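You operate a simulated robot arm through the tools that you are given. There is no shell and no other tool. Be economical: measure what you need, move in short steps, check, and stop when the job is done.

The job below is to be done with a simulated two-armed robot. You get a single attempt, and the scene is never put back.

JOB
Wipe the dust off the grey board, slide it into the corner and clamp it.
Fine: use the blue block and put it back. What is to be rubbed or washed off counts as gone when no trace of it is left.

The check looks at the end state, three seconds after you hand in, the way a careful person would. Anything else that was tipped, shoved, dropped, spilled or broken makes it a failure.

ROBOT AND FRAMES
Two 7-joint arms with two-finger parallel grippers on one trunk, on a base that drives. Base frame: it is fixed to the floor where the robot stands at the start and does not move with it; the origin is under the middle of the robot, x ahead of it, y to its left, z up; the surface under the hand at the start is at about z = 0.8. Units: m, rad, N and s.
The left shoulder is at the start at [0.07, 0.163, 1.145], the right one opposite. With the tool pointing down near the work surface each hand reaches from about 0.38 to 0.88 m from the robot's upright axis, wherever it stands, measured 20 degrees to its own side. Places, roughly: blue block (9x6x4 cm) [0.5, 0.2, 0.8]; green counter button [0.7, 0.2, 0.9]; red paddle [0.7, -0.3, 0.8]; table lamp switch [0.7, 0.5, 0.8]; white counter button [0.7, 0.3, 0.9]. Payload 3.43 kg a hand.
Tool frame (each hand has its own): the origin (TCP) lies between the finger pads and is the grasp point; the fingertips stand 0.034 m ahead of it; z points along the fingers, y is the line along which they close. Largest opening 0.128 m; finger width 0.024, thickness 0.012; the body of the gripper, 0.048 by 0.13 m, starts 0.096 m behind the TCP.
Orientation is that of the tool frame in the base frame, as a unit quaternion [w, x, y, z]. With the fingers straight down and closing along the base's y, the tool's x points along the base's -x, its y along +y and its z along -z.

CONTROLS
- The arms move only by the tool nudge_tool. It takes "left_steps", "right_steps" or both (then of equal length, played together; a hand with none holds still); each is a list that holds one entry, the list of rows, each a list of 6 numbers: the shift along the tool's x, y, z in m, then the turn, a rotation vector about the tool's x, y, z in rad. In form: [[[tx, ty, tz, rx, ry, rz], ...]]. A call has 1 to 20 rows; each row is the pose to reach, as a shift and turn from the pose commanded when the call began, along the tool's axes at that moment. "left_grip" and "right_grip" are, for a hand that has rows, the closure, from 0 (fully open) to 1 (shut), set as the call begins (left out, the last holds). Each row takes 0.2 s and may step no farther than 0.05 m and 0.15 rad from the row before; otherwise, or with a gripper value out of range, the whole call is refused. A pose out of reach is approached as far as the arm can. The call stops where the force on the tool passes 90 N (or 10 N more than at its start, if that is more) or the arm is blocked; 0.2 s more then pass. Each finger travels about 0.153 m/s and halts on what it meets, pressing with about 36 N; the grip force reading is that of the motor and also rises with nothing between the fingers. The clock runs only during rows and for 0.2 s after the last one: add rows that repeat a pose to give the fingers time. The reply holds the time, the measured pose of the TCP, the force on the tool along the base axes, the opening and the grip force, in the units named above and with some noise, with the torque about the TCP (base axes, N m) and any sound that the robot's microphone picked up.
- Cameras (640 x 400 px; columns grow to the right, rows downward): "scene" is now at [0.138, 0.0291, 1.3911]; the picture's right is [0.30, -0.96, 0.00], its down [-0.56, -0.17, -0.81] and it looks along [0.77, 0.24, -0.59] (base axes); focal length 234 px, centre (320, 200). "left" rides on the left gripper at [0.076, 0.011, -0.16] in its tool frame; the picture's right is [-0.15, 0.99, 0.00], its down [-0.88, -0.13, -0.46] and it looks along [-0.45, -0.07, 0.89] (tool axes); focal length 234 px, centre (320, 200). "right" rides on the right gripper at [0.076, -0.011, -0.16] in its tool frame; the picture's right is [0.15, 0.99, 0.00], its down [-0.88, 0.13, -0.46] and it looks along [-0.45, 0.07, 0.89] (tool axes); focal length 234 px, centre (320, 200). There is no depth. A picture from a camera that has moved, and an enlarged one, comes with that camera's place and axes in the base frame and with its lens. The place of the scene camera against the robot may be out by one fixed shift of up to 0.025 m in any direction.
- camera(camera): a new picture of that camera. No time passes.
- lift_body(by): slides the trunk up (or, below 0, down) by that many m; the arms and the scene camera ride with it, the base frame stays. It gives what a move gives, with no picture.
- drive_base(legs): drives the robot by 1 to 6 legs, each [ahead, left, turn to the left] in m, m and rad, along the robot's own axes; the way and the turn of a leg run together, so that a leg with both is an arc; at most 1.5 m and 3.142 rad a leg. The arms and the cameras ride along, it lands a little off, and it stops where it bumps. It gives what a move gives.
- pan_tilt(pan, tilt): turns the head with the scene camera to pan (to the left, within 1.501 rad either way) and tilt (down, from -0.506 to 1.204), counted from straight ahead of the robot. It gives what a move gives.
- close_up(camera, box): a new picture of the part [left, top, right, bottom] of that camera's present view, enlarged. No time passes.
- job_done(): hands the job in; it is judged then, once.

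Go step by step. Nothing tells you exact positions but the pictures and the camera data: compare them with the known pose of the tool, close in by small moves and look again before you grip or let go. The budget is 120 turns and 88 pictures, counting those below and the enlarged ones. Unless the task says otherwise, let go and move clear before handing in, and close with one line.

The tools are called after ">>>" as name(argument=value, ...) on one line, values as JSON. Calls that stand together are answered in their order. nudge_tool: Moves the arms, as the interface text tells. Its arguments: {"type":"object","properties":{"left_steps":{"type":"array","items":{"type":"array","items":{"type":"array","items":{"type":"number"}}}},"left_grip":{"type":"number"},"right_steps":{"type":"array","items":{"type":"array","items":{"type":"array","items":{"type":"number"}}}},"right_grip":{"type":"number"}},"required":[]} The other tools are called the same way: lift_body (by) slides the trunk up or down; drive_base (legs) drives the base; pan_tilt (pan, tilt) turns the head that bears the scene camera; camera (camera) takes a picture; close_up (camera, box) takes an enlarged picture of a part of a camera's view; job_done () hands the job in.

At the start:

```text
t: 0.0
left_eef_pos: [0.4649, 0.2347, 1.2161]
left_ee_rot: [0.0, 0.001, 1.0, -0.001]
left_ft_force: [0.1, -0.3, -0.9]
left_wrist_torque: [-0.02, 0.0, 0.05]
left_opening: 0.1279
left_grasp_force: 0.1
right_eef_pos: [0.4967, -0.159, 1.2106]
right_ee_rot: [0.0, 0.0, 1.0, 0.0]
right_ft_force: [-1.0, 0.4, -0.2]
right_wrist_torque: [0.02, -0.01, 0.02]
right_opening: 0.128
right_grasp_force: 0.1
trunk travel left (down, up): [-0.625, 0.315]
robot x, y, heading: [-0.002, 0.0024, 0.001]
head pan, tilt: [0.3, 0.627]
```

scene: 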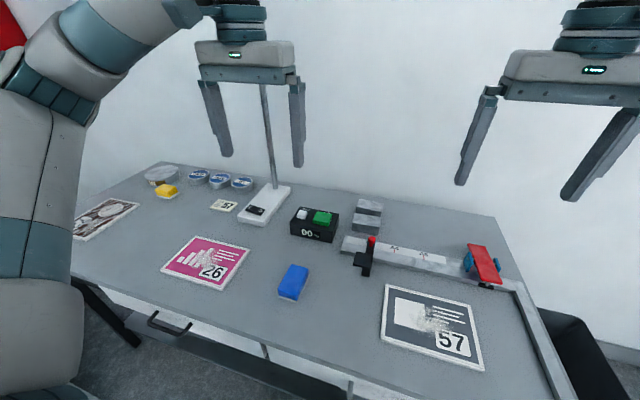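
right: 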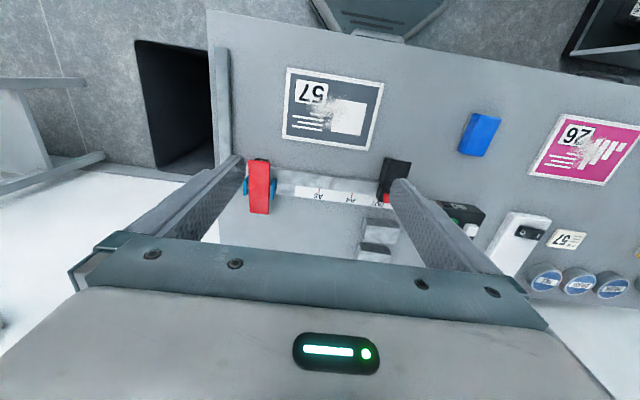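
left: 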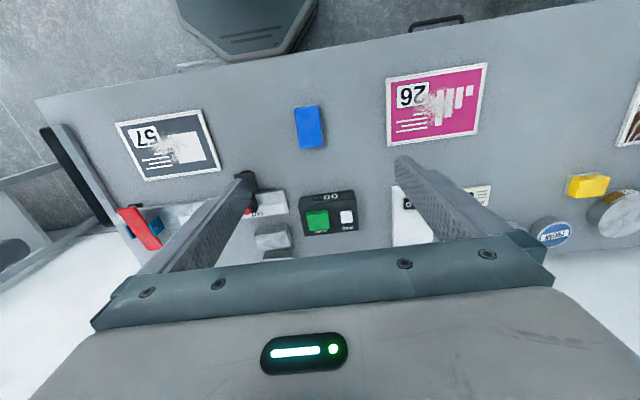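

I see a grey board (57) with dust on it on the right, a blue block, an L-shaped fence with a scale and black stop, and a red paddle clamp on the right at the corner. I'll look closer at these first.

>>> close_up(camera="scene", box=[330, 200, 570, 400])

>>> close_up(camera="right", box=[200, 40, 440, 230])

>>> close_up(camera="scene", box=[130, 150, 380, 310])

```text
2.00 times, centred on (450, 300) of scene
camera zoom: at [0.138, 0.0291, 1.3911], right [0.3, -0.96, 0.0], down [-0.56, -0.17, -0.81], along [0.77, 0.24, -0.59], focal length 468 px, centre (60, 0)
```

zoom: 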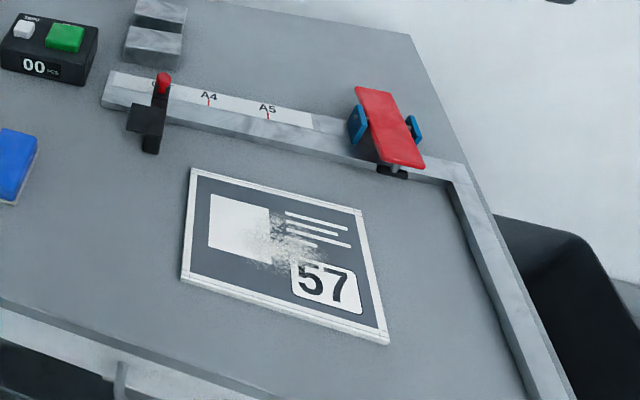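

```text
2.11 times, centred on (320, 135) of right
camera zoom: at [0.4207, -0.1704, 1.3682], right [-0.15, 0.99, 0.0], down [0.88, 0.13, 0.46], along [0.45, 0.07, -0.89], focal length 493 px, centre (320, 337)
```

zoom: 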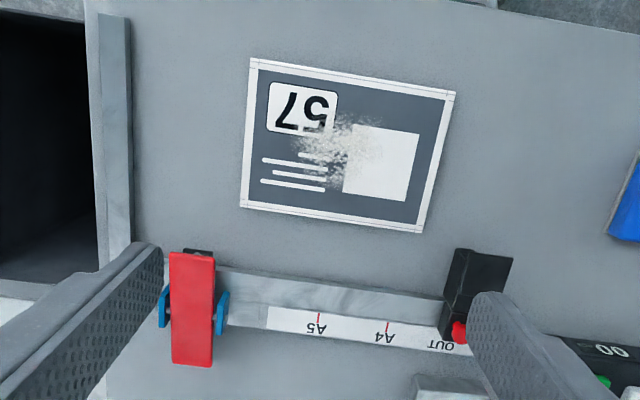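

```text
2.50 times, centred on (255, 230) of scene
camera zoom: at [0.138, 0.0291, 1.3911], right [0.3, -0.96, 0.0], down [-0.56, -0.17, -0.81], along [0.77, 0.24, -0.59], focal length 584 px, centre (482, 125)
```

zoom: 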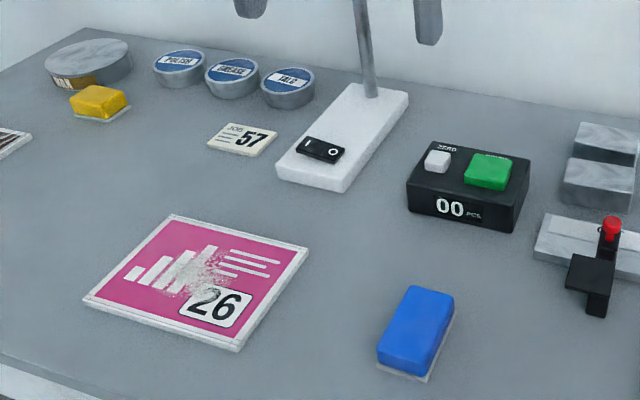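

The board (~0.21×0.147) lies square to the base at x 0.41–0.555, y −0.24–−0.03; rails are at about x≈0.63 and y≈−0.36. I'll lower both hands for closer views of clamp and block.

>>> nudge_tool(left_steps=[[[-0.002, -0.006, 0.033, 0, 0, 0], [-0.004, -0.012, 0.066, 0, 0, 0], [-0.006, -0.018, 0.1, 0, 0, 0], [-0.008, -0.024, 0.133, 0, 0, 0], [-0.01, -0.03, 0.166, 0, 0, 0]]], right_steps=[[[0.009, -0.022, 0.038, 0, 0, 0], [0.019, -0.044, 0.076, 0, 0, 0], [0.028, -0.067, 0.114, 0, 0, 0], [0.038, -0.089, 0.152, 0, 0, 0], [0.047, -0.111, 0.19, 0, 0, 0]]])

>>> camera(camera="right")

>>> camera(camera="left")

>>> close_up(camera="scene", box=[440, 220, 540, 310])

```text
t: 1.2
left_eef_pos: [0.4771, 0.2029, 1.0513]
left_ee_rot: [-0.001, 0.0, 1.0, -0.001]
left_ft_force: [-0.5, 0.8, -0.5]
left_wrist_torque: [0.02, 0.02, -0.02]
left_opening: 0.1282
left_grasp_force: 0.0
right_eef_pos: [0.4484, -0.2732, 1.0186]
right_ee_rot: [0.0, 0.0, 1.0, 0.0]
right_ft_force: [-0.2, 0.7, 1.0]
right_wrist_torque: [0.0, -0.02, -0.03]
right_opening: 0.128
right_grasp_force: 0.0
trunk travel left (down, up): [-0.625, 0.315]
robot x, y, heading: [0.0002, 0.0002, -0.0]
head pan, tilt: [0.3, 0.627]
```

```text
81 pictures are left
camera right: at [0.3733, -0.2837, 1.1767], right [-0.15, 0.99, 0.0], down [0.88, 0.13, 0.46], along [0.45, 0.07, -0.89], focal length 234 px, centre (320, 200)
```

right: 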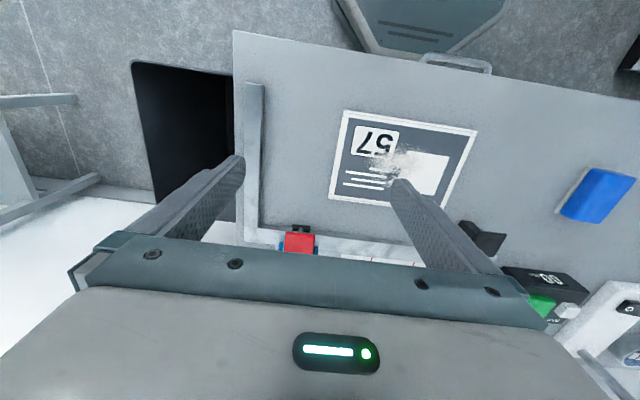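

```text
80 pictures are left
camera left: at [0.4002, 0.2138, 1.2107], right [0.15, 0.99, 0.0], down [0.88, -0.13, 0.46], along [0.45, -0.07, -0.89], focal length 234 px, centre (320, 200)
```

left: 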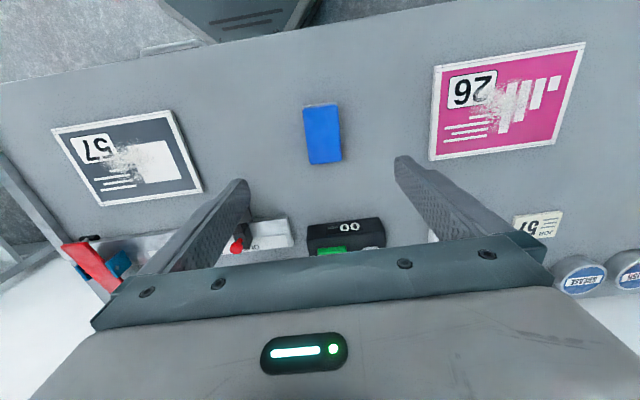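

```text
4.44 times, centred on (490, 265) of scene
camera zoom: at [0.1383, 0.0279, 1.3912], right [0.3, -0.96, 0.0], down [-0.56, -0.17, -0.81], along [0.77, 0.24, -0.59], focal length 1039 px, centre (-436, -89)
```

zoom: 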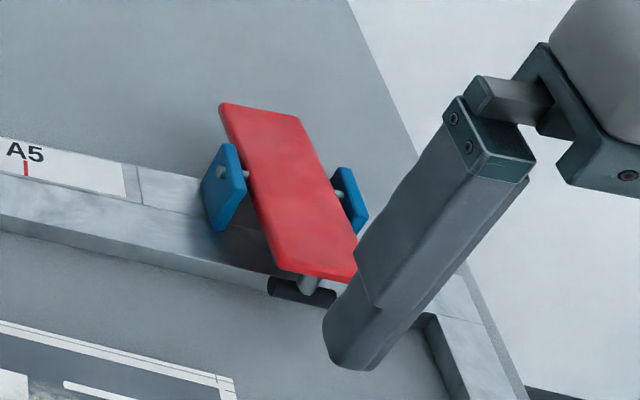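

The clamp is a red rocker with a black foot in front; I need a side view to understand it. I'll tilt the left hand to look along −y and move the right hand out of the way.

>>> nudge_tool(left_steps=[[[0.002, -0.029, 0.01, 0.143, 0, 0], [0.005, -0.057, 0.02, 0.286, 0, 0], [0.007, -0.086, 0.03, 0.429, 0, 0], [0.01, -0.114, 0.04, 0.571, 0, 0], [0.012, -0.143, 0.05, 0.714, 0, 0], [0.015, -0.171, 0.06, 0.857, 0, 0], [0.017, -0.2, 0.07, 1.0, 0, 0]]], right_steps=[[[0.004, -0.021, -0.011, 0, 0, 0], [0.009, -0.042, -0.023, 0, 0, 0], [0.013, -0.063, -0.034, 0, 0, 0], [0.017, -0.084, -0.046, 0, 0, 0], [0.021, -0.105, -0.057, 0, 0, 0], [0.026, -0.126, -0.069, 0, 0, 0], [0.03, -0.147, -0.08, 0, 0, 0]]])

>>> camera(camera="left")

```text
t: 2.8
left_eef_pos: [0.4576, 0.0056, 0.9829]
left_ee_rot: [0.0, 0.001, 0.877, -0.481]
left_ft_force: [0.5, 0.0, -0.6]
left_wrist_torque: [0.01, -0.01, -0.02]
left_opening: 0.1278
left_grasp_force: 0.1
right_eef_pos: [0.4192, -0.4178, 1.1005]
right_ee_rot: [0.0, 0.0, 1.0, 0.0]
right_ft_force: [-0.5, -0.6, 1.0]
right_wrist_torque: [0.0, 0.01, 0.01]
right_opening: 0.1282
right_grasp_force: 0.1
trunk travel left (down, up): [-0.625, 0.315]
robot x, y, heading: [-0.0021, -0.0017, 0.003]
head pan, tilt: [0.3, 0.627]
```

```text
78 pictures are left
camera left: at [0.3815, 0.1458, 1.0588], right [0.15, 0.53, -0.83], down [0.88, 0.31, 0.36], along [0.45, -0.79, -0.42], focal length 234 px, centre (320, 200)
```

left: 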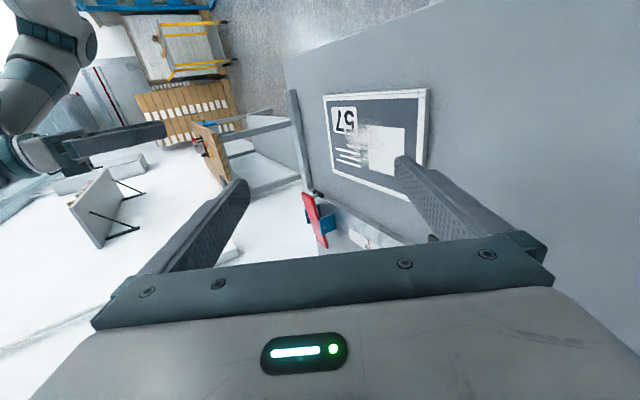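

>>> close_up(camera="left", box=[280, 170, 370, 250])

```text
5.00 times, centred on (325, 210) of left
camera zoom: at [0.3815, 0.1458, 1.0588], right [0.15, 0.53, -0.83], down [0.88, 0.31, 0.36], along [0.45, -0.79, -0.42], focal length 1171 px, centre (295, 150)
```

zoom: 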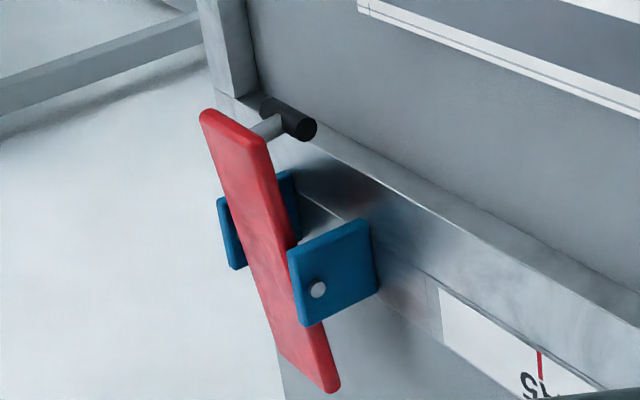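

The clamp's front end is raised (rear low), so it's open; pressing the front down should clamp, with the foot at about (0.61, −0.283). Next the left hand goes back over the blue block for a precise look.

>>> nudge_tool(left_steps=[[[-0.002, 0.016, -0.024, -0.143, 0, 0], [-0.005, 0.031, -0.047, -0.286, 0, 0], [-0.007, 0.047, -0.071, -0.429, 0, 0], [-0.009, 0.063, -0.095, -0.571, 0, 0], [-0.011, 0.079, -0.119, -0.714, 0, 0], [-0.014, 0.094, -0.142, -0.857, 0, 0], [-0.016, 0.11, -0.166, -1.0, 0, 0], [-0.016, 0.11, -0.166, -1.0, 0, 0]]])

>>> close_up(camera="left", box=[240, 60, 400, 180])

```text
t: 4.6
left_eef_pos: [0.4747, 0.2051, 0.9753]
left_ee_rot: [0.0, 0.0, 1.0, 0.0]
left_ft_force: [0.3, 0.3, 0.5]
left_wrist_torque: [0.02, -0.03, 0.03]
left_opening: 0.1282
left_grasp_force: 0.1
right_eef_pos: [0.4187, -0.416, 1.1017]
right_ee_rot: [0.0, 0.0, 1.0, 0.0]
right_ft_force: [0.1, 0.3, 1.0]
right_wrist_torque: [-0.01, 0.04, -0.01]
right_opening: 0.128
right_grasp_force: 0.1
trunk travel left (down, up): [-0.625, 0.315]
robot x, y, heading: [0.0012, -0.0012, -0.0]
head pan, tilt: [0.3, 0.627]
```

```text
3.33 times, centred on (320, 120) of left
camera zoom: at [0.3989, 0.2155, 1.1362], right [0.15, 0.99, 0.0], down [0.88, -0.13, 0.46], along [0.45, -0.07, -0.89], focal length 781 px, centre (320, 467)
```

zoom: 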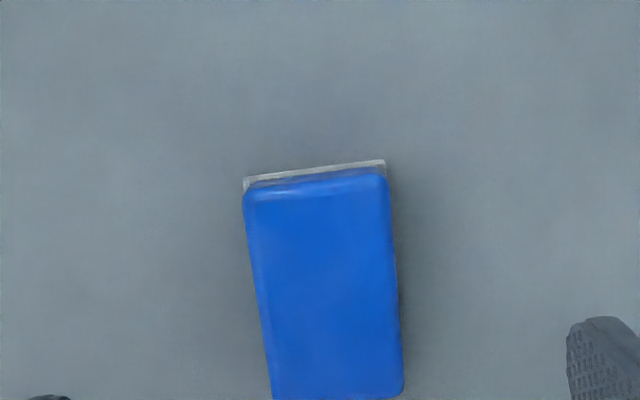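

The block is centred at about (0.4765, 0.206), yawed about −2.5°. I descend straddling it.

>>> nudge_tool(left_steps=[[[-0.001, 0.001, 0.04, 0, 0, 0.044], [-0.002, 0.001, 0.08, 0, 0, 0.044], [-0.002, 0.001, 0.11, 0, 0, 0.044], [-0.002, 0.001, 0.124, 0, 0, 0.044], [-0.002, 0.001, 0.124, 0, 0, 0.044]]])

>>> camera(camera="left")

>>> close_up(camera="scene", box=[230, 220, 360, 320])

```text
t: 5.8
left_eef_pos: [0.4762, 0.2051, 0.8533]
left_ee_rot: [0.0, 0.022, 1.0, -0.001]
left_ft_force: [-0.1, 0.3, 0.2]
left_wrist_torque: [0.01, -0.01, -0.01]
left_opening: 0.1281
left_grasp_force: 0.0
right_eef_pos: [0.4189, -0.417, 1.1003]
right_ee_rot: [0.0, 0.0, 1.0, 0.0]
right_ft_force: [-0.2, 0.0, 0.9]
right_wrist_torque: [-0.01, -0.01, 0.01]
right_opening: 0.1279
right_grasp_force: 0.1
trunk travel left (down, up): [-0.625, 0.315]
robot x, y, heading: [0.0003, 0.002, 0.004]
head pan, tilt: [0.3, 0.627]
```

```text
75 pictures are left
camera left: at [0.4007, 0.2192, 1.013], right [0.19, 0.98, 0.0], down [0.87, -0.17, 0.46], along [0.45, -0.09, -0.89], focal length 234 px, centre (320, 200)
```

left: 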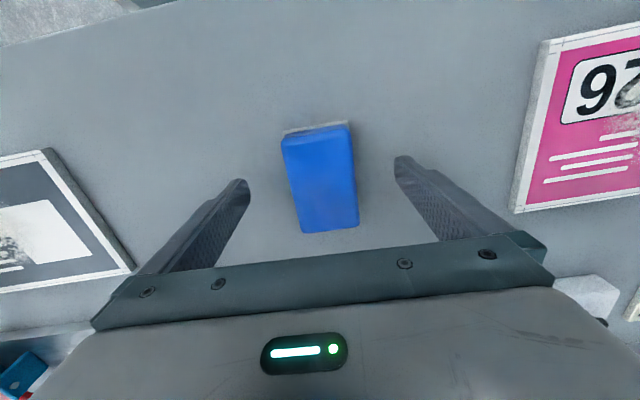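

```text
4.00 times, centred on (295, 270) of scene
camera zoom: at [0.1379, 0.0289, 1.3911], right [0.3, -0.96, 0.0], down [-0.56, -0.17, -0.81], along [0.77, 0.24, -0.59], focal length 935 px, centre (420, -80)
```

zoom: 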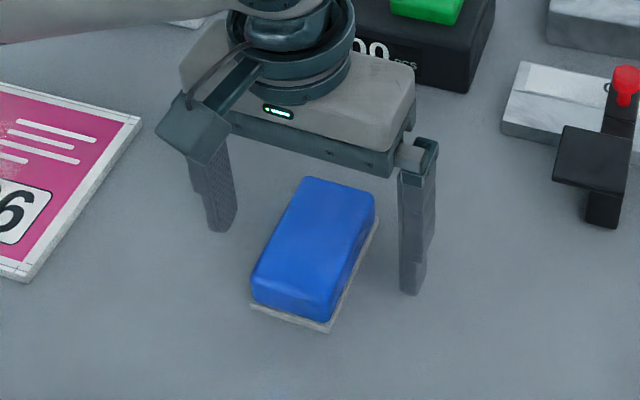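

Alignment is good. I close the left gripper on the block.

>>> nudge_tool(left_steps=[[[0, 0.001, 0, 0, 0, 0.01], [0, 0.001, 0, 0, 0, 0.01], [0, 0.001, 0, 0, 0, 0.01], [0, 0.001, 0, 0, 0, 0.01]]], left_grip=1)

```text
t: 6.8
left_eef_pos: [0.476, 0.2067, 0.8536]
left_ee_rot: [-0.001, 0.027, 1.0, -0.001]
left_ft_force: [0.9, -0.6, 0.6]
left_wrist_torque: [0.07, 0.0, -0.02]
left_opening: 0.055
left_grasp_force: 35.6
right_eef_pos: [0.4188, -0.4169, 1.1011]
right_ee_rot: [0.0, 0.0, 1.0, 0.0]
right_ft_force: [0.4, 0.8, 0.2]
right_wrist_torque: [-0.02, -0.02, 0.0]
right_opening: 0.1279
right_grasp_force: 0.0
trunk travel left (down, up): [-0.625, 0.315]
robot x, y, heading: [0.001, 0.001, 0.001]
head pan, tilt: [0.3, 0.627]
```

Gripped (opening 0.055). Now lift and carry it over the dust at about (0.48, −0.135).

>>> nudge_tool(left_steps=[[[0, 0, -0.035, 0, 0, 0], [0, 0, -0.07, 0, 0, 0], [-0.002, -0.043, -0.07, 0, 0, 0], [-0.005, -0.086, -0.07, 0, 0, 0], [-0.008, -0.129, -0.07, 0, 0, 0], [-0.011, -0.172, -0.07, 0, 0, 0], [-0.014, -0.215, -0.07, 0, 0, 0], [-0.017, -0.258, -0.07, 0, 0, 0], [-0.019, -0.301, -0.07, 0, 0, 0], [-0.021, -0.342, -0.07, 0, 0, -0.05], [-0.021, -0.342, -0.07, 0, 0, -0.05]]])

>>> camera(camera="left")

>>> camera(camera="scene")

```text
t: 9.2
left_eef_pos: [0.4769, -0.1364, 0.9215]
left_ee_rot: [0.0, 0.002, 1.0, -0.001]
left_ft_force: [0.8, 0.3, -0.7]
left_wrist_torque: [-0.03, 0.02, -0.01]
left_opening: 0.0553
left_grasp_force: 36.2
right_eef_pos: [0.4197, -0.4168, 1.1007]
right_ee_rot: [0.0, 0.0, 1.0, -0.001]
right_ft_force: [0.6, 0.3, 0.4]
right_wrist_torque: [-0.04, 0.0, 0.03]
right_opening: 0.1283
right_grasp_force: 0.1
trunk travel left (down, up): [-0.625, 0.315]
robot x, y, heading: [-0.0042, 0.0001, 0.0]
head pan, tilt: [0.3, 0.627]
```

```text
73 pictures are left
camera left: at [0.4007, -0.1249, 1.0826], right [0.15, 0.99, 0.0], down [0.88, -0.13, 0.46], along [0.45, -0.07, -0.89], focal length 234 px, centre (320, 200)
```

left: 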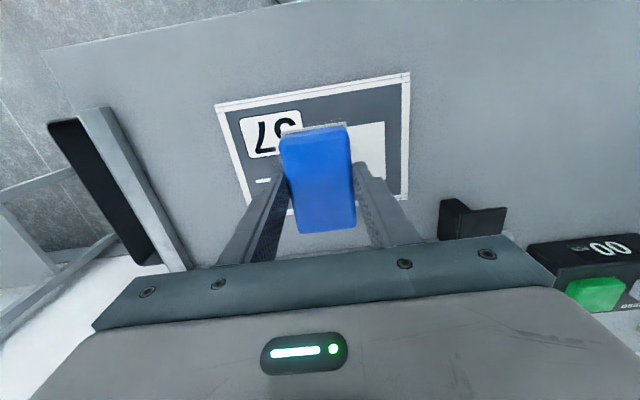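

```text
72 pictures are left
camera scene: at [0.1381, 0.0301, 1.391], right [0.3, -0.96, 0.0], down [-0.56, -0.17, -0.81], along [0.77, 0.24, -0.59], focal length 234 px, centre (320, 200)
```

scene: 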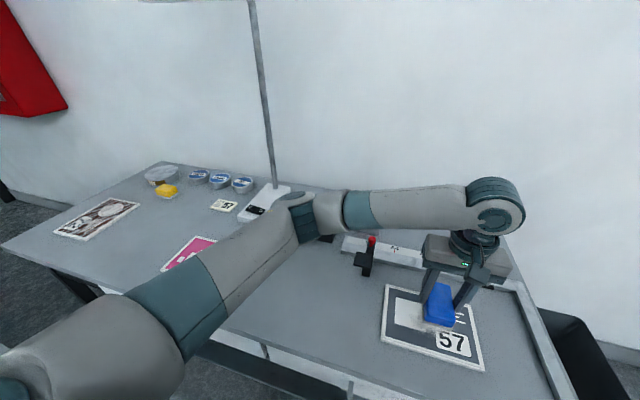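

Positioned over the board. I'll lower carefully, watching the force.

>>> nudge_tool(left_steps=[[[0.017, 0, 0.03, 0, 0, 0], [0.017, 0, 0.05, 0, 0, 0], [0.017, 0, 0.057, 0, 0, 0], [0.017, 0, 0.06, 0, 0, 0]]])

```text
t: 10.2
left_eef_pos: [0.4586, -0.1366, 0.8631]
left_ee_rot: [-0.001, 0.002, 1.0, 0.0]
left_ft_force: [-0.7, 0.7, -0.1]
left_wrist_torque: [0.02, -0.02, -0.03]
left_opening: 0.0549
left_grasp_force: 36.0
right_eef_pos: [0.4205, -0.4175, 1.1013]
right_ee_rot: [0.0, 0.0, 1.0, 0.0]
right_ft_force: [-0.6, 0.9, -0.6]
right_wrist_torque: [-0.01, 0.01, -0.02]
right_opening: 0.1282
right_grasp_force: 0.1
trunk travel left (down, up): [-0.625, 0.315]
robot x, y, heading: [0.0004, -0.0021, 0.002]
head pan, tilt: [0.3, 0.627]
```

>>> nudge_tool(left_steps=[[[0, 0, 0.002, 0, 0, 0], [0, 0, 0.003, 0, 0, 0]]])

```text
t: 10.8
left_eef_pos: [0.4608, -0.1354, 0.8635]
left_ee_rot: [0.001, 0.002, 1.0, -0.002]
left_ft_force: [2.4, -0.1, 24.0]
left_wrist_torque: [0.2, 0.45, 0.01]
left_opening: 0.055
left_grasp_force: 35.7
right_eef_pos: [0.4184, -0.416, 1.101]
right_ee_rot: [0.001, 0.001, 1.0, 0.0]
right_ft_force: [-0.6, 0.3, -1.0]
right_wrist_torque: [0.0, 0.01, 0.01]
right_opening: 0.1279
right_grasp_force: 0.0
trunk travel left (down, up): [-0.625, 0.315]
robot x, y, heading: [0.0016, 0.0005, -0.001]
head pan, tilt: [0.3, 0.627]
```

Contact at 24 N. I'll ease 1 mm and do a first back-and-forth stroke.

>>> nudge_tool(left_steps=[[[0, -0.02, -0.001, 0, 0, 0], [0, -0.04, -0.001, 0, 0, 0], [0, -0.062, -0.001, 0, 0, 0], [0, -0.04, -0.001, 0, 0, 0], [0, -0.02, -0.001, 0, 0, 0], [0, 0, -0.001, 0, 0, 0], [0, 0.02, -0.001, 0, 0, 0], [0, 0.04, -0.001, 0, 0, 0], [0, 0.065, -0.001, 0, 0, 0], [0, 0.04, -0.001, 0, 0, 0], [0, 0.02, -0.001, 0, 0, 0], [0, 0, -0.001, 0, 0, 0]]])

>>> camera(camera="left")

```text
t: 13.4
left_eef_pos: [0.4602, -0.135, 0.8637]
left_ee_rot: [0.001, 0.002, 1.0, 0.0]
left_ft_force: [-1.0, 7.9, 21.9]
left_wrist_torque: [0.43, -0.07, 0.03]
left_opening: 0.055
left_grasp_force: 35.4
right_eef_pos: [0.4183, -0.4162, 1.0995]
right_ee_rot: [0.001, 0.0, 1.0, 0.0]
right_ft_force: [-0.6, 0.4, -1.0]
right_wrist_torque: [0.03, -0.02, 0.02]
right_opening: 0.1281
right_grasp_force: 0.0
trunk travel left (down, up): [-0.625, 0.315]
robot x, y, heading: [-0.002, 0.0019, -0.001]
head pan, tilt: [0.3, 0.627]
```

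```text
71 pictures are left
camera left: at [0.3835, -0.1238, 1.0229], right [0.15, 0.99, 0.0], down [0.88, -0.13, 0.46], along [0.45, -0.07, -0.89], focal length 234 px, centre (320, 200)
```

left: 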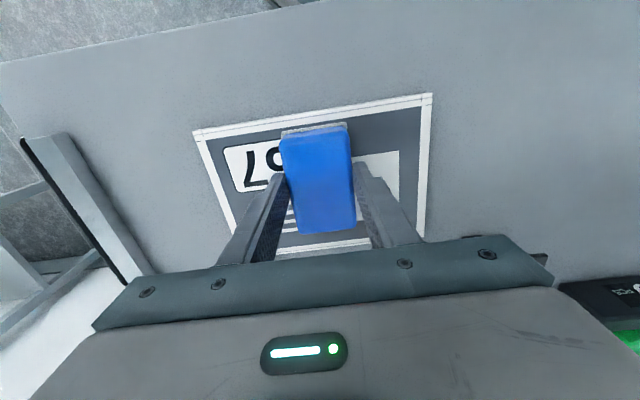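

The board hasn't shifted. Now the second lane at x≈0.505, and again over the middle.

>>> nudge_tool(left_steps=[[[-0.02, 0.02, 0, 0, 0, 0], [-0.043, 0.02, 0, 0, 0, 0], [-0.043, 0.045, 0, 0, 0, 0], [-0.043, 0.065, 0, 0, 0, 0], [-0.043, 0.04, 0, 0, 0, 0], [-0.043, 0.01, 0, 0, 0, 0], [-0.043, -0.02, 0, 0, 0, 0], [-0.043, -0.045, 0, 0, 0, 0], [-0.043, -0.062, 0, 0, 0, 0], [-0.02, -0.062, 0, 0, 0, 0], [-0.02, -0.03, 0, 0, 0, 0], [-0.02, 0, 0, 0, 0, 0], [-0.02, 0.03, 0, 0, 0, 0], [-0.02, 0.055, 0, 0, 0, 0], [0, 0.055, 0, 0, 0, 0], [0, 0.02, 0, 0, 0, 0], [0, -0.015, 0, 0, 0, 0], [0, -0.05, 0, 0, 0, 0], [0, -0.05, -0.03, 0, 0, 0], [0, 0, -0.065, 0, 0, 0]]])

>>> camera(camera="scene")

```text
refused: row 20 steps farther than a row can; nothing moved
```

```text
70 pictures are left
camera scene: at [0.1361, 0.0296, 1.3912], right [0.3, -0.96, 0.0], down [-0.56, -0.17, -0.81], along [0.77, 0.24, -0.59], focal length 234 px, centre (320, 200)
```

scene: 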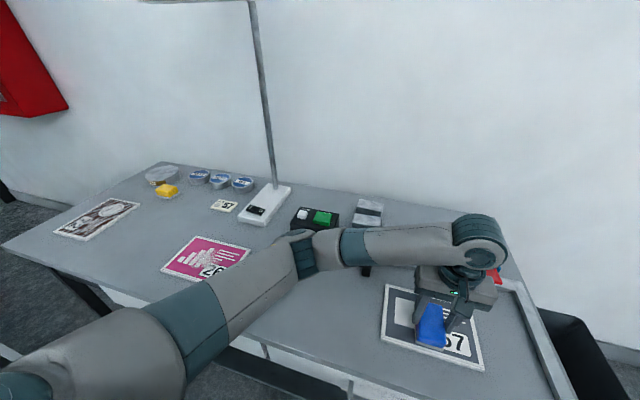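

The last row stepped too far; I resend with a gentler lift.

>>> nudge_tool(left_steps=[[[-0.02, 0.02, 0, 0, 0, 0], [-0.043, 0.02, 0, 0, 0, 0], [-0.043, 0.045, 0, 0, 0, 0], [-0.043, 0.065, 0, 0, 0, 0], [-0.043, 0.04, 0, 0, 0, 0], [-0.043, 0.01, 0, 0, 0, 0], [-0.043, -0.02, 0, 0, 0, 0], [-0.043, -0.045, 0, 0, 0, 0], [-0.043, -0.062, 0, 0, 0, 0], [-0.02, -0.062, 0, 0, 0, 0], [-0.02, -0.03, 0, 0, 0, 0], [-0.02, 0, 0, 0, 0, 0], [-0.02, 0.03, 0, 0, 0, 0], [-0.02, 0.055, 0, 0, 0, 0], [0, 0.055, 0, 0, 0, 0], [0, 0.02, 0, 0, 0, 0], [0, -0.015, 0, 0, 0, 0], [0, -0.05, 0, 0, 0, 0], [0, -0.05, -0.03, 0, 0, 0], [0, -0.05, -0.065, 0, 0, 0]]])

```text
t: 17.6
left_eef_pos: [0.4621, -0.1857, 0.9276]
left_ee_rot: [0.0, 0.004, 1.0, -0.001]
left_ft_force: [-0.4, 0.0, -0.3]
left_wrist_torque: [-0.01, -0.02, 0.02]
left_opening: 0.0552
left_grasp_force: 36.0
right_eef_pos: [0.4197, -0.4176, 1.1005]
right_ee_rot: [0.0, 0.0, 1.0, 0.0]
right_ft_force: [-0.6, -0.6, 0.3]
right_wrist_torque: [0.03, -0.04, -0.02]
right_opening: 0.1276
right_grasp_force: 0.0
trunk travel left (down, up): [-0.625, 0.315]
robot x, y, heading: [0.0008, -0.0001, -0.003]
head pan, tilt: [0.3, 0.627]
```

Now I lift away toward the left and inspect the board.

>>> nudge_tool(left_steps=[[[0, 0.045, 0, 0, 0, 0], [0, 0.09, 0, 0, 0, 0], [0, 0.135, 0, 0, 0, 0], [0, 0.18, 0, 0, 0, 0], [0, 0.225, 0, 0, 0, 0], [0, 0.27, 0, 0, 0, 0], [0, 0.315, 0, 0, 0, 0], [0, 0.36, 0, 0, 0, 0]]])

>>> close_up(camera="scene", box=[370, 270, 500, 380])

>>> camera(camera="right")

```text
t: 19.4
left_eef_pos: [0.4613, 0.1761, 0.9251]
left_ee_rot: [0.0, 0.002, 1.0, -0.002]
left_ft_force: [-0.7, 0.3, -1.2]
left_wrist_torque: [0.0, 0.0, 0.01]
left_opening: 0.055
left_grasp_force: 36.4
right_eef_pos: [0.419, -0.415, 1.102]
right_ee_rot: [0.0, 0.001, 1.0, -0.001]
right_ft_force: [0.0, 1.1, -0.2]
right_wrist_torque: [-0.04, -0.03, -0.01]
right_opening: 0.1278
right_grasp_force: 0.1
trunk travel left (down, up): [-0.625, 0.315]
robot x, y, heading: [0.0007, -0.0053, 0.001]
head pan, tilt: [0.3, 0.627]
```

```text
3.64 times, centred on (435, 325) of scene
camera zoom: at [0.1372, 0.031, 1.3911], right [0.3, -0.96, 0.0], down [-0.56, -0.17, -0.81], along [0.77, 0.24, -0.59], focal length 850 px, centre (-98, -254)
```

zoom: 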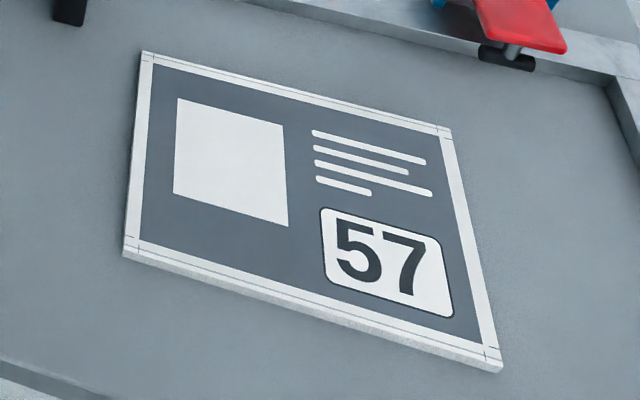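

```text
68 pictures are left
camera right: at [0.3426, -0.4264, 1.2598], right [-0.15, 0.99, 0.0], down [0.88, 0.13, 0.46], along [0.45, 0.07, -0.89], focal length 234 px, centre (320, 200)
```

right: 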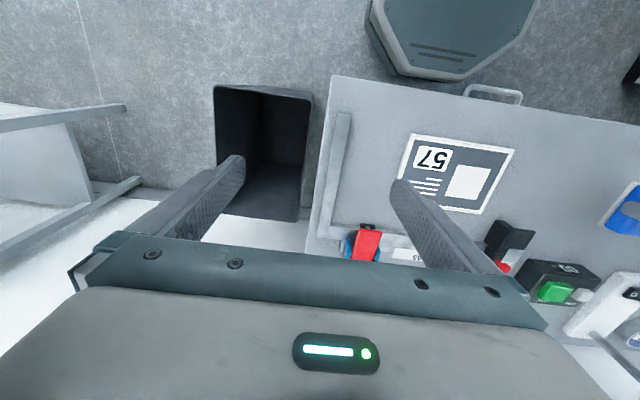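

The board is clean. Now the blue block goes back to its original spot (0.476, 0.207).

>>> nudge_tool(left_steps=[[[-0.007, 0.015, 0.0, 0, 0, 0.025], [-0.0147, 0.0306, 0.0, 0, 0, 0.051], [-0.0147, 0.0306, 0.035, 0, 0, 0.051], [-0.0147, 0.0306, 0.06, 0, 0, 0.051], [-0.0147, 0.0306, 0.068, 0, 0, 0.051], [-0.0147, 0.0306, 0.07, 0, 0, 0.051], [-0.0147, 0.0306, 0.07, 0, 0, 0.051]]])

```text
t: 21.0
left_eef_pos: [0.4779, 0.2038, 0.8573]
left_ee_rot: [0.001, 0.028, 1.0, -0.001]
left_ft_force: [-0.5, 0.0, -1.0]
left_wrist_torque: [-0.02, 0.01, 0.02]
left_opening: 0.055
left_grasp_force: 36.1
right_eef_pos: [0.4196, -0.4168, 1.101]
right_ee_rot: [0.0, 0.0, 1.0, 0.0]
right_ft_force: [0.1, -0.9, -0.5]
right_wrist_torque: [0.01, 0.0, 0.03]
right_opening: 0.1281
right_grasp_force: 0.1
trunk travel left (down, up): [-0.625, 0.315]
robot x, y, heading: [0.0014, -0.0029, -0.001]
head pan, tilt: [0.3, 0.627]
```

>>> nudge_tool(left_steps=[[[0.001, 0.002, 0.002, 0, 0, 0], [0.001, 0.002, 0.003, 0, 0, 0], [0.001, 0.002, 0.003, 0, 0, 0]]])

```text
t: 21.8
left_eef_pos: [0.4767, 0.2081, 0.8547]
left_ee_rot: [0.0, 0.028, 1.0, -0.001]
left_ft_force: [0.9, -0.4, -2.1]
left_wrist_torque: [0.01, 0.03, -0.02]
left_opening: 0.0552
left_grasp_force: 35.7
right_eef_pos: [0.4192, -0.4174, 1.1006]
right_ee_rot: [0.001, 0.0, 1.0, 0.0]
right_ft_force: [-0.3, -0.3, -1.1]
right_wrist_torque: [0.03, 0.0, 0.01]
right_opening: 0.1278
right_grasp_force: 0.1
trunk travel left (down, up): [-0.625, 0.315]
robot x, y, heading: [-0.0017, 0.0003, -0.0]
head pan, tilt: [0.3, 0.627]
```

>>> nudge_tool(left_steps=[[[0, -0.001, 0.001, 0, 0, 0], [0, -0.001, 0.0015, 0, 0, 0]]])

```text
t: 22.4
left_eef_pos: [0.4761, 0.205, 0.8527]
left_ee_rot: [0.0, 0.027, 1.0, -0.001]
left_ft_force: [1.3, 0.4, 2.9]
left_wrist_torque: [0.16, -0.09, 0.03]
left_opening: 0.0548
left_grasp_force: 36.0
right_eef_pos: [0.4196, -0.4168, 1.1007]
right_ee_rot: [0.0, 0.001, 1.0, 0.001]
right_ft_force: [-0.4, -1.1, -0.1]
right_wrist_torque: [0.05, 0.0, 0.0]
right_opening: 0.1279
right_grasp_force: 0.0
trunk travel left (down, up): [-0.625, 0.315]
robot x, y, heading: [0.0047, 0.002, -0.001]
head pan, tilt: [0.3, 0.627]
```

Touching down (2.9 N). Release, then rise straight up.

>>> nudge_tool(left_steps=[[[0, 0, 0, 0, 0, 0], [0, 0, 0, 0, 0, 0], [0, 0, 0, 0, 0, 0], [0, 0, -0.04, 0, 0, 0], [0, 0, -0.08, 0, 0, 0], [0, 0, -0.12, 0, 0, 0]]], left_grip=0)

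>>> camera(camera="left")

>>> close_up(camera="scene", box=[130, 150, 380, 310])

```text
t: 23.8
left_eef_pos: [0.4755, 0.2047, 0.9736]
left_ee_rot: [0.0, 0.028, 1.0, 0.0]
left_ft_force: [-0.7, -0.7, 0.1]
left_wrist_torque: [-0.01, -0.05, -0.02]
left_opening: 0.128
left_grasp_force: 0.1
right_eef_pos: [0.4197, -0.4172, 1.1003]
right_ee_rot: [0.0, 0.0, 1.0, 0.0]
right_ft_force: [0.4, 0.0, 0.0]
right_wrist_torque: [0.0, 0.0, 0.02]
right_opening: 0.1279
right_grasp_force: 0.1
trunk travel left (down, up): [-0.625, 0.315]
robot x, y, heading: [-0.001, 0.0009, -0.001]
head pan, tilt: [0.3, 0.627]
```

```text
67 pictures are left
camera left: at [0.4, 0.2197, 1.1342], right [0.2, 0.98, 0.0], down [0.87, -0.18, 0.46], along [0.45, -0.09, -0.89], focal length 234 px, centre (320, 200)
```

left: 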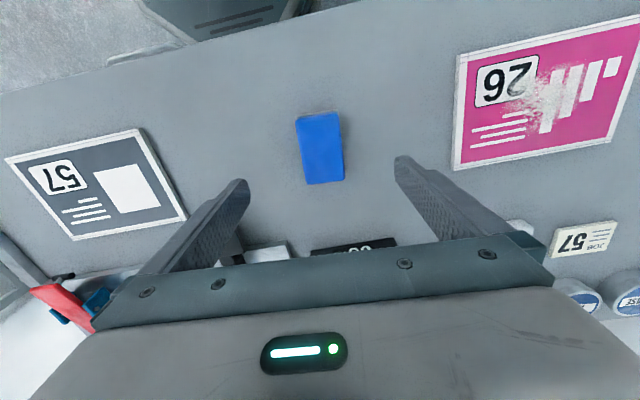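

```text
2.50 times, centred on (255, 230) of scene
camera zoom: at [0.1375, 0.0283, 1.391], right [0.3, -0.96, 0.0], down [-0.56, -0.17, -0.81], along [0.77, 0.24, -0.59], focal length 584 px, centre (482, 125)
```

zoom: 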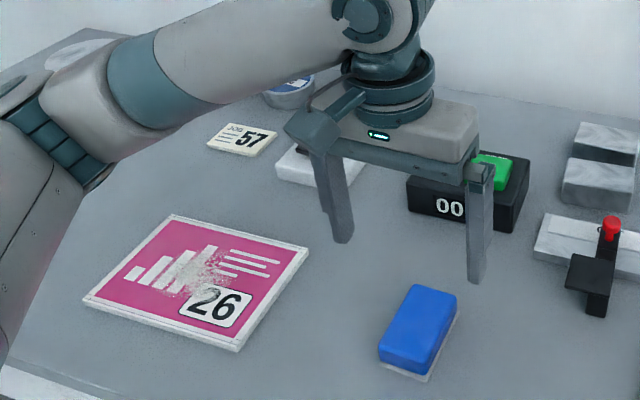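

Block is back in place. I move the left hand away and bring the closed right hand to the left side of the board, ready to push it toward −y.

>>> nudge_tool(left_steps=[[[0, 0.012, -0.02, 0, 0, 0], [0, 0.024, -0.04, 0, 0, 0], [0, 0.036, -0.06, 0, 0, 0], [0, 0.048, -0.08, 0, 0, 0], [0, 0.06, -0.1, 0, 0, 0], [0, 0.072, -0.12, 0, 0, 0], [0, 0.084, -0.14, 0, 0, 0], [0, 0.096, -0.16, 0, 0, 0], [0, 0.108, -0.18, 0, 0, 0], [0, 0.12, -0.2, 0, 0, 0], [0, 0.12, -0.2, 0, 0, 0], [0, 0.12, -0.2, 0, 0, 0]]], right_steps=[[[0, 0, 0, 0, 0, 0], [0, 0, 0, 0, 0, 0], [-0.006, 0.044, 0.016, 0, 0, 0], [-0.012, 0.088, 0.032, 0, 0, 0], [-0.018, 0.132, 0.048, 0, 0, 0], [-0.024, 0.176, 0.064, 0, 0, 0], [-0.03, 0.22, 0.08, 0, 0, 0], [-0.036, 0.264, 0.096, 0, 0, 0], [-0.042, 0.308, 0.112, 0, 0, 0], [-0.048, 0.352, 0.128, 0, 0, 0], [-0.054, 0.396, 0.144, 0, 0, 0], [-0.062, 0.437, 0.16, 0, 0, 0]]], right_grip=1)

>>> camera(camera="right")

>>> camera(camera="scene")

```text
t: 26.4
left_eef_pos: [0.483, 0.3279, 1.1703]
left_ee_rot: [0.0, 0.028, 1.0, -0.002]
left_ft_force: [-0.6, 0.1, -1.1]
left_wrist_torque: [0.01, 0.03, 0.05]
left_opening: 0.1281
left_grasp_force: 0.1
right_eef_pos: [0.481, 0.0209, 0.9382]
right_ee_rot: [0.0, 0.001, 1.0, -0.001]
right_ft_force: [0.4, 0.4, -0.4]
right_wrist_torque: [0.0, 0.02, -0.03]
right_opening: 0.0001
right_grasp_force: 33.0
trunk travel left (down, up): [-0.625, 0.315]
robot x, y, heading: [-0.0001, -0.0, 0.001]
head pan, tilt: [0.3, 0.627]
```

```text
65 pictures are left
camera right: at [0.4055, 0.0095, 1.0966], right [-0.14, 0.99, 0.0], down [0.88, 0.13, 0.46], along [0.45, 0.06, -0.89], focal length 234 px, centre (320, 200)
```

right: 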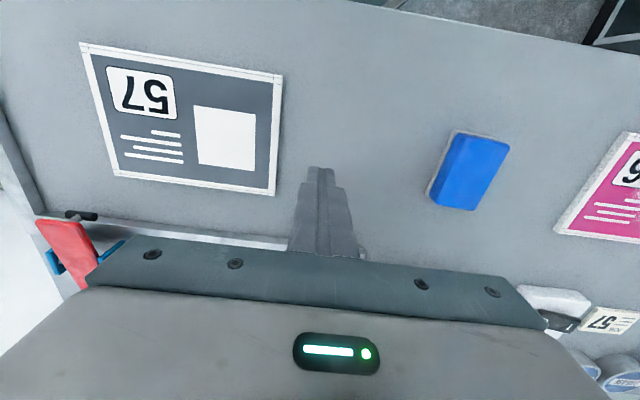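

```text
64 pictures are left
camera scene: at [0.1382, 0.0308, 1.391], right [0.3, -0.96, 0.0], down [-0.56, -0.17, -0.81], along [0.77, 0.24, -0.59], focal length 234 px, centre (320, 200)
```

scene: 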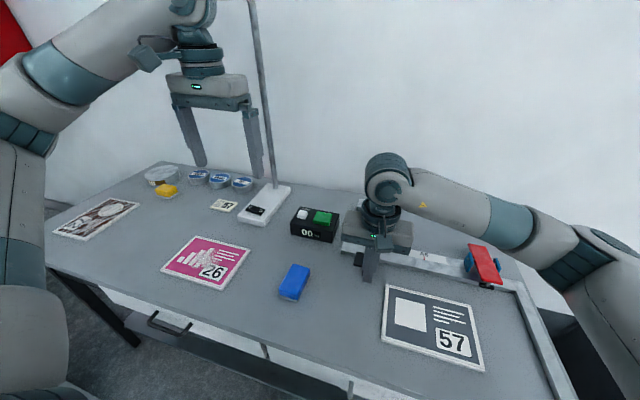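

Clear of the board edge. Lower the fingertips close to the table.

>>> nudge_tool(right_steps=[[[0, 0, 0.04, 0, 0, 0], [0, 0, 0.08, 0, 0, 0], [0, 0, 0.095, 0, 0, 0], [0, 0, 0.099, 0, 0, 0], [0, 0, 0.099, 0, 0, 0]]])

>>> close_up(camera="scene", box=[320, 200, 500, 360])

```text
t: 27.6
left_eef_pos: [0.4832, 0.3273, 1.1713]
left_ee_rot: [0.0, 0.027, 1.0, 0.0]
left_ft_force: [-1.1, 0.1, -0.3]
left_wrist_torque: [-0.03, 0.02, 0.0]
left_opening: 0.128
left_grasp_force: 0.1
right_eef_pos: [0.4807, 0.0207, 0.8407]
right_ee_rot: [0.0, 0.0, 1.0, 0.0]
right_ft_force: [-0.2, -1.5, -0.3]
right_wrist_torque: [0.0, 0.03, 0.01]
right_opening: 0.0002
right_grasp_force: 32.4
trunk travel left (down, up): [-0.625, 0.315]
robot x, y, heading: [0.0005, -0.0029, -0.001]
head pan, tilt: [0.3, 0.627]
```

```text
2.50 times, centred on (410, 280) of scene
camera zoom: at [0.1379, 0.029, 1.3911], right [0.3, -0.96, 0.0], down [-0.56, -0.17, -0.81], along [0.77, 0.24, -0.59], focal length 584 px, centre (95, 0)
```

zoom: 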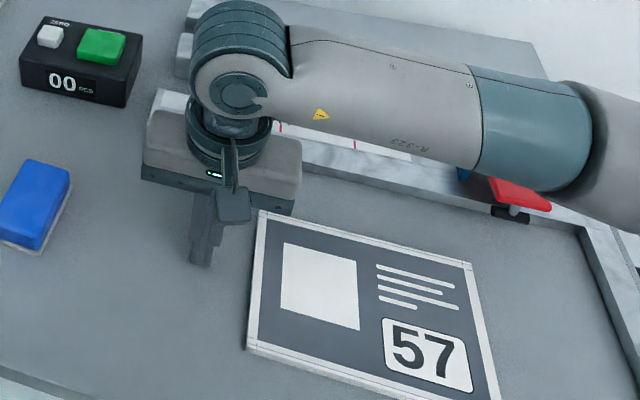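

Fingers stand left of the board. A few mm lower to feel the table.

>>> nudge_tool(right_steps=[[[0, 0, 0.002, 0, 0, 0], [0, 0, 0.003, 0, 0, 0], [0, 0, 0.003, 0, 0, 0]]])

```text
t: 28.4
left_eef_pos: [0.4825, 0.3281, 1.1715]
left_ee_rot: [0.0, 0.028, 1.0, -0.001]
left_ft_force: [-0.6, 0.1, -0.6]
left_wrist_torque: [0.02, -0.02, -0.04]
left_opening: 0.1281
left_grasp_force: 0.1
right_eef_pos: [0.4809, 0.022, 0.8395]
right_ee_rot: [0.0, 0.0, 1.0, 0.0]
right_ft_force: [-0.3, 0.1, 0.3]
right_wrist_torque: [-0.02, -0.03, -0.03]
right_opening: 0.0001
right_grasp_force: 33.2
trunk travel left (down, up): [-0.625, 0.315]
robot x, y, heading: [0.0006, -0.0, 0.001]
head pan, tilt: [0.3, 0.627]
```

No contact yet with the table; tip ~4 mm above. Push toward −y most of the way.

>>> nudge_tool(right_steps=[[[0, -0.02, 0, 0, 0, 0], [0, -0.035, 0, 0, 0, 0], [0, -0.045, 0, 0, 0, 0], [0, -0.055, 0, 0, 0, 0], [0, -0.065, 0, 0, 0, 0], [0, -0.075, 0, 0, 0, 0], [0, -0.085, 0, 0, 0, 0], [0, -0.095, 0, 0, 0, 0], [0, -0.105, 0, 0, 0, 0], [0, -0.115, 0, 0, 0, 0], [0, -0.125, 0, 0, 0, 0], [0, -0.132, 0, 0, 0, 0]]])

>>> camera(camera="right")

>>> close_up(camera="scene", box=[360, 220, 560, 390])

```text
t: 31.0
left_eef_pos: [0.4824, 0.3261, 1.1715]
left_ee_rot: [-0.001, 0.028, 1.0, -0.001]
left_ft_force: [-0.6, 0.3, 0.2]
left_wrist_torque: [0.03, 0.02, -0.01]
left_opening: 0.128
left_grasp_force: 0.1
right_eef_pos: [0.4818, -0.1111, 0.8391]
right_ee_rot: [0.0, 0.0, 1.0, -0.001]
right_ft_force: [0.3, -1.2, -0.1]
right_wrist_torque: [-0.01, 0.01, -0.04]
right_opening: 0.0
right_grasp_force: 33.0
trunk travel left (down, up): [-0.625, 0.315]
robot x, y, heading: [-0.0009, 0.0009, -0.004]
head pan, tilt: [0.3, 0.627]
```

```text
62 pictures are left
camera right: at [0.4055, -0.1227, 0.9973], right [-0.15, 0.99, 0.0], down [0.88, 0.13, 0.46], along [0.45, 0.07, -0.89], focal length 234 px, centre (320, 200)
```

right: 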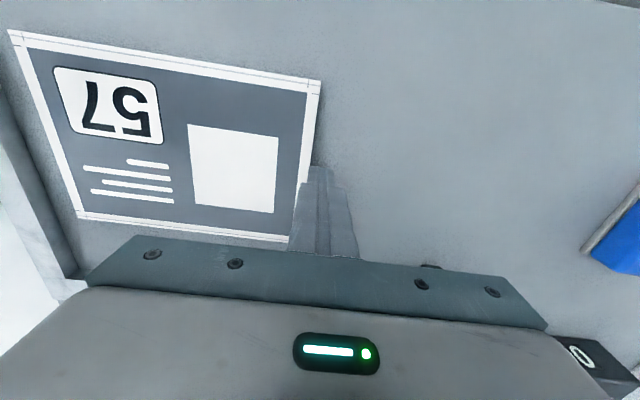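

```text
2.35 times, centred on (460, 305) of scene
camera zoom: at [0.1379, 0.0289, 1.3911], right [0.3, -0.96, 0.0], down [-0.56, -0.17, -0.81], along [0.77, 0.24, -0.59], focal length 550 px, centre (-9, -47)
```

zoom: 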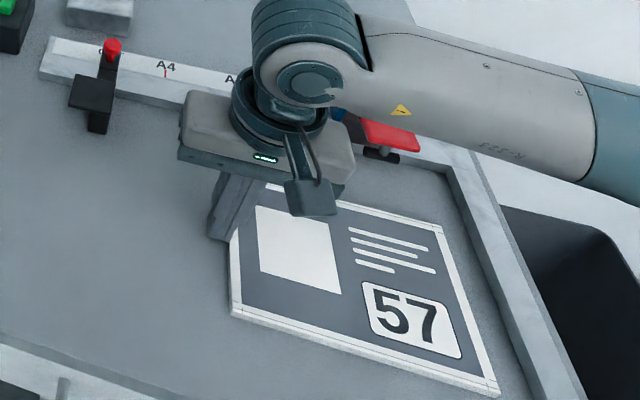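

Slides straight. Continue in smaller steps until it meets the right rail.

>>> nudge_tool(right_steps=[[[0, -0.008, 0, 0, 0, 0], [0, -0.016, 0, 0, 0, 0], [0, -0.022, 0, 0, 0, 0], [0, -0.024, 0, 0, 0, 0]]])

>>> camera(camera="right")

```text
t: 32.0
left_eef_pos: [0.482, 0.3273, 1.1714]
left_ee_rot: [0.0, 0.029, 1.0, 0.0]
left_ft_force: [0.4, -0.2, 1.0]
left_wrist_torque: [-0.02, -0.02, 0.0]
left_opening: 0.1279
left_grasp_force: 0.1
right_eef_pos: [0.482, -0.1368, 0.839]
right_ee_rot: [0.0, 0.0, 1.0, 0.0]
right_ft_force: [0.5, 0.6, -0.1]
right_wrist_torque: [0.01, 0.01, 0.0]
right_opening: 0.0
right_grasp_force: 33.3
trunk travel left (down, up): [-0.625, 0.315]
robot x, y, heading: [0.0021, -0.0002, -0.0]
head pan, tilt: [0.3, 0.627]
```

```text
60 pictures are left
camera right: at [0.4054, -0.1471, 0.9966], right [-0.15, 0.99, 0.0], down [0.88, 0.13, 0.46], along [0.45, 0.07, -0.89], focal length 234 px, centre (320, 200)
```

right: 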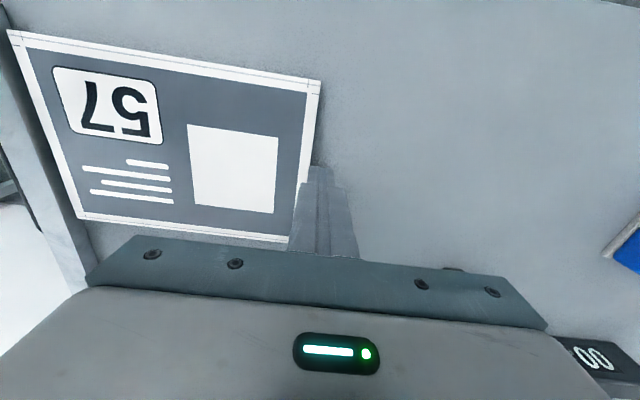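

Almost at the rail; a few more mm, watching the y force.

>>> nudge_tool(right_steps=[[[0, -0.002, 0, 0, 0, 0], [0, -0.004, 0, 0, 0, 0], [0, -0.004, 0, 0, 0, 0]]])

>>> close_up(camera="right", box=[0, 0, 160, 260])

```text
t: 32.8
left_eef_pos: [0.4825, 0.3275, 1.1719]
left_ee_rot: [0.0, 0.028, 1.0, -0.001]
left_ft_force: [0.5, 0.5, -0.1]
left_wrist_torque: [-0.03, -0.02, -0.03]
left_opening: 0.1283
left_grasp_force: 0.0
right_eef_pos: [0.4825, -0.1397, 0.8381]
right_ee_rot: [0.0, -0.001, 1.0, 0.0]
right_ft_force: [0.1, 0.4, -0.3]
right_wrist_torque: [0.01, -0.03, -0.01]
right_opening: 0.0
right_grasp_force: 33.4
trunk travel left (down, up): [-0.625, 0.315]
robot x, y, heading: [0.0017, -0.0002, -0.0]
head pan, tilt: [0.3, 0.627]
```

```text
1.54 times, centred on (80, 130) of right
camera zoom: at [0.4056, -0.1511, 0.9964], right [-0.15, 0.99, 0.0], down [0.88, 0.13, 0.46], along [0.45, 0.07, -0.89], focal length 360 px, centre (689, 308)
```

zoom: 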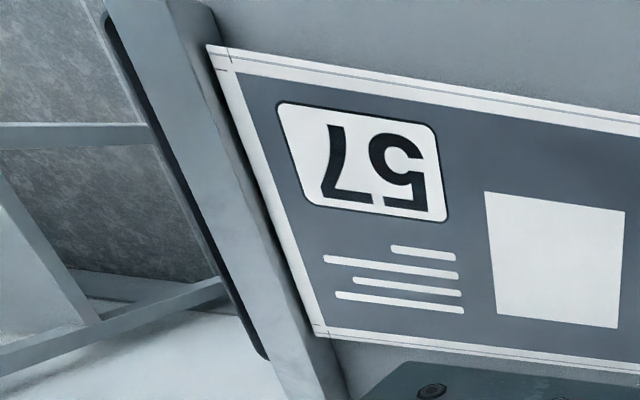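

>>> nudge_tool(right_steps=[[[0, -0.002, 0, 0, 0, 0], [0, -0.004, 0, 0, 0, 0], [0, -0.004, 0, 0, 0, 0]]])

>>> close_up(camera="right", box=[0, 0, 160, 260])

```text
t: 33.6
left_eef_pos: [0.4823, 0.3282, 1.1712]
left_ee_rot: [0.0, 0.027, 1.0, 0.0]
left_ft_force: [-0.3, 0.5, 0.4]
left_wrist_torque: [0.02, 0.01, -0.02]
left_opening: 0.1281
left_grasp_force: 0.1
right_eef_pos: [0.48, -0.1411, 0.8387]
right_ee_rot: [0.001, -0.001, 1.0, 0.0]
right_ft_force: [-3.6, 11.6, -1.0]
right_wrist_torque: [0.34, 0.12, -0.06]
right_opening: 0.0
right_grasp_force: 32.8
trunk travel left (down, up): [-0.625, 0.315]
robot x, y, heading: [0.002, -0.0024, -0.001]
head pan, tilt: [0.3, 0.627]
```

```text
1.54 times, centred on (80, 130) of right
camera zoom: at [0.4057, -0.1536, 0.9968], right [-0.15, 0.99, 0.0], down [0.88, 0.13, 0.46], along [0.45, 0.07, -0.89], focal length 360 px, centre (689, 308)
```

zoom: 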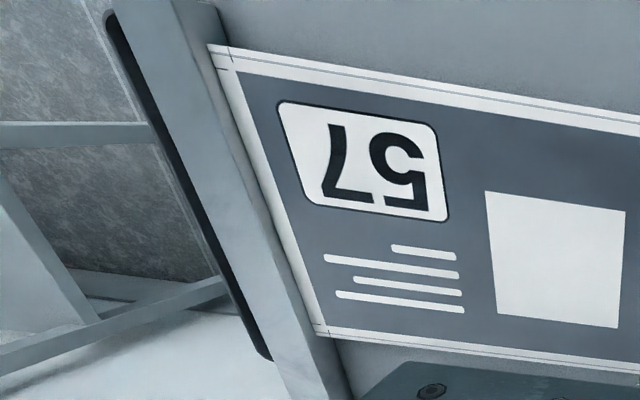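

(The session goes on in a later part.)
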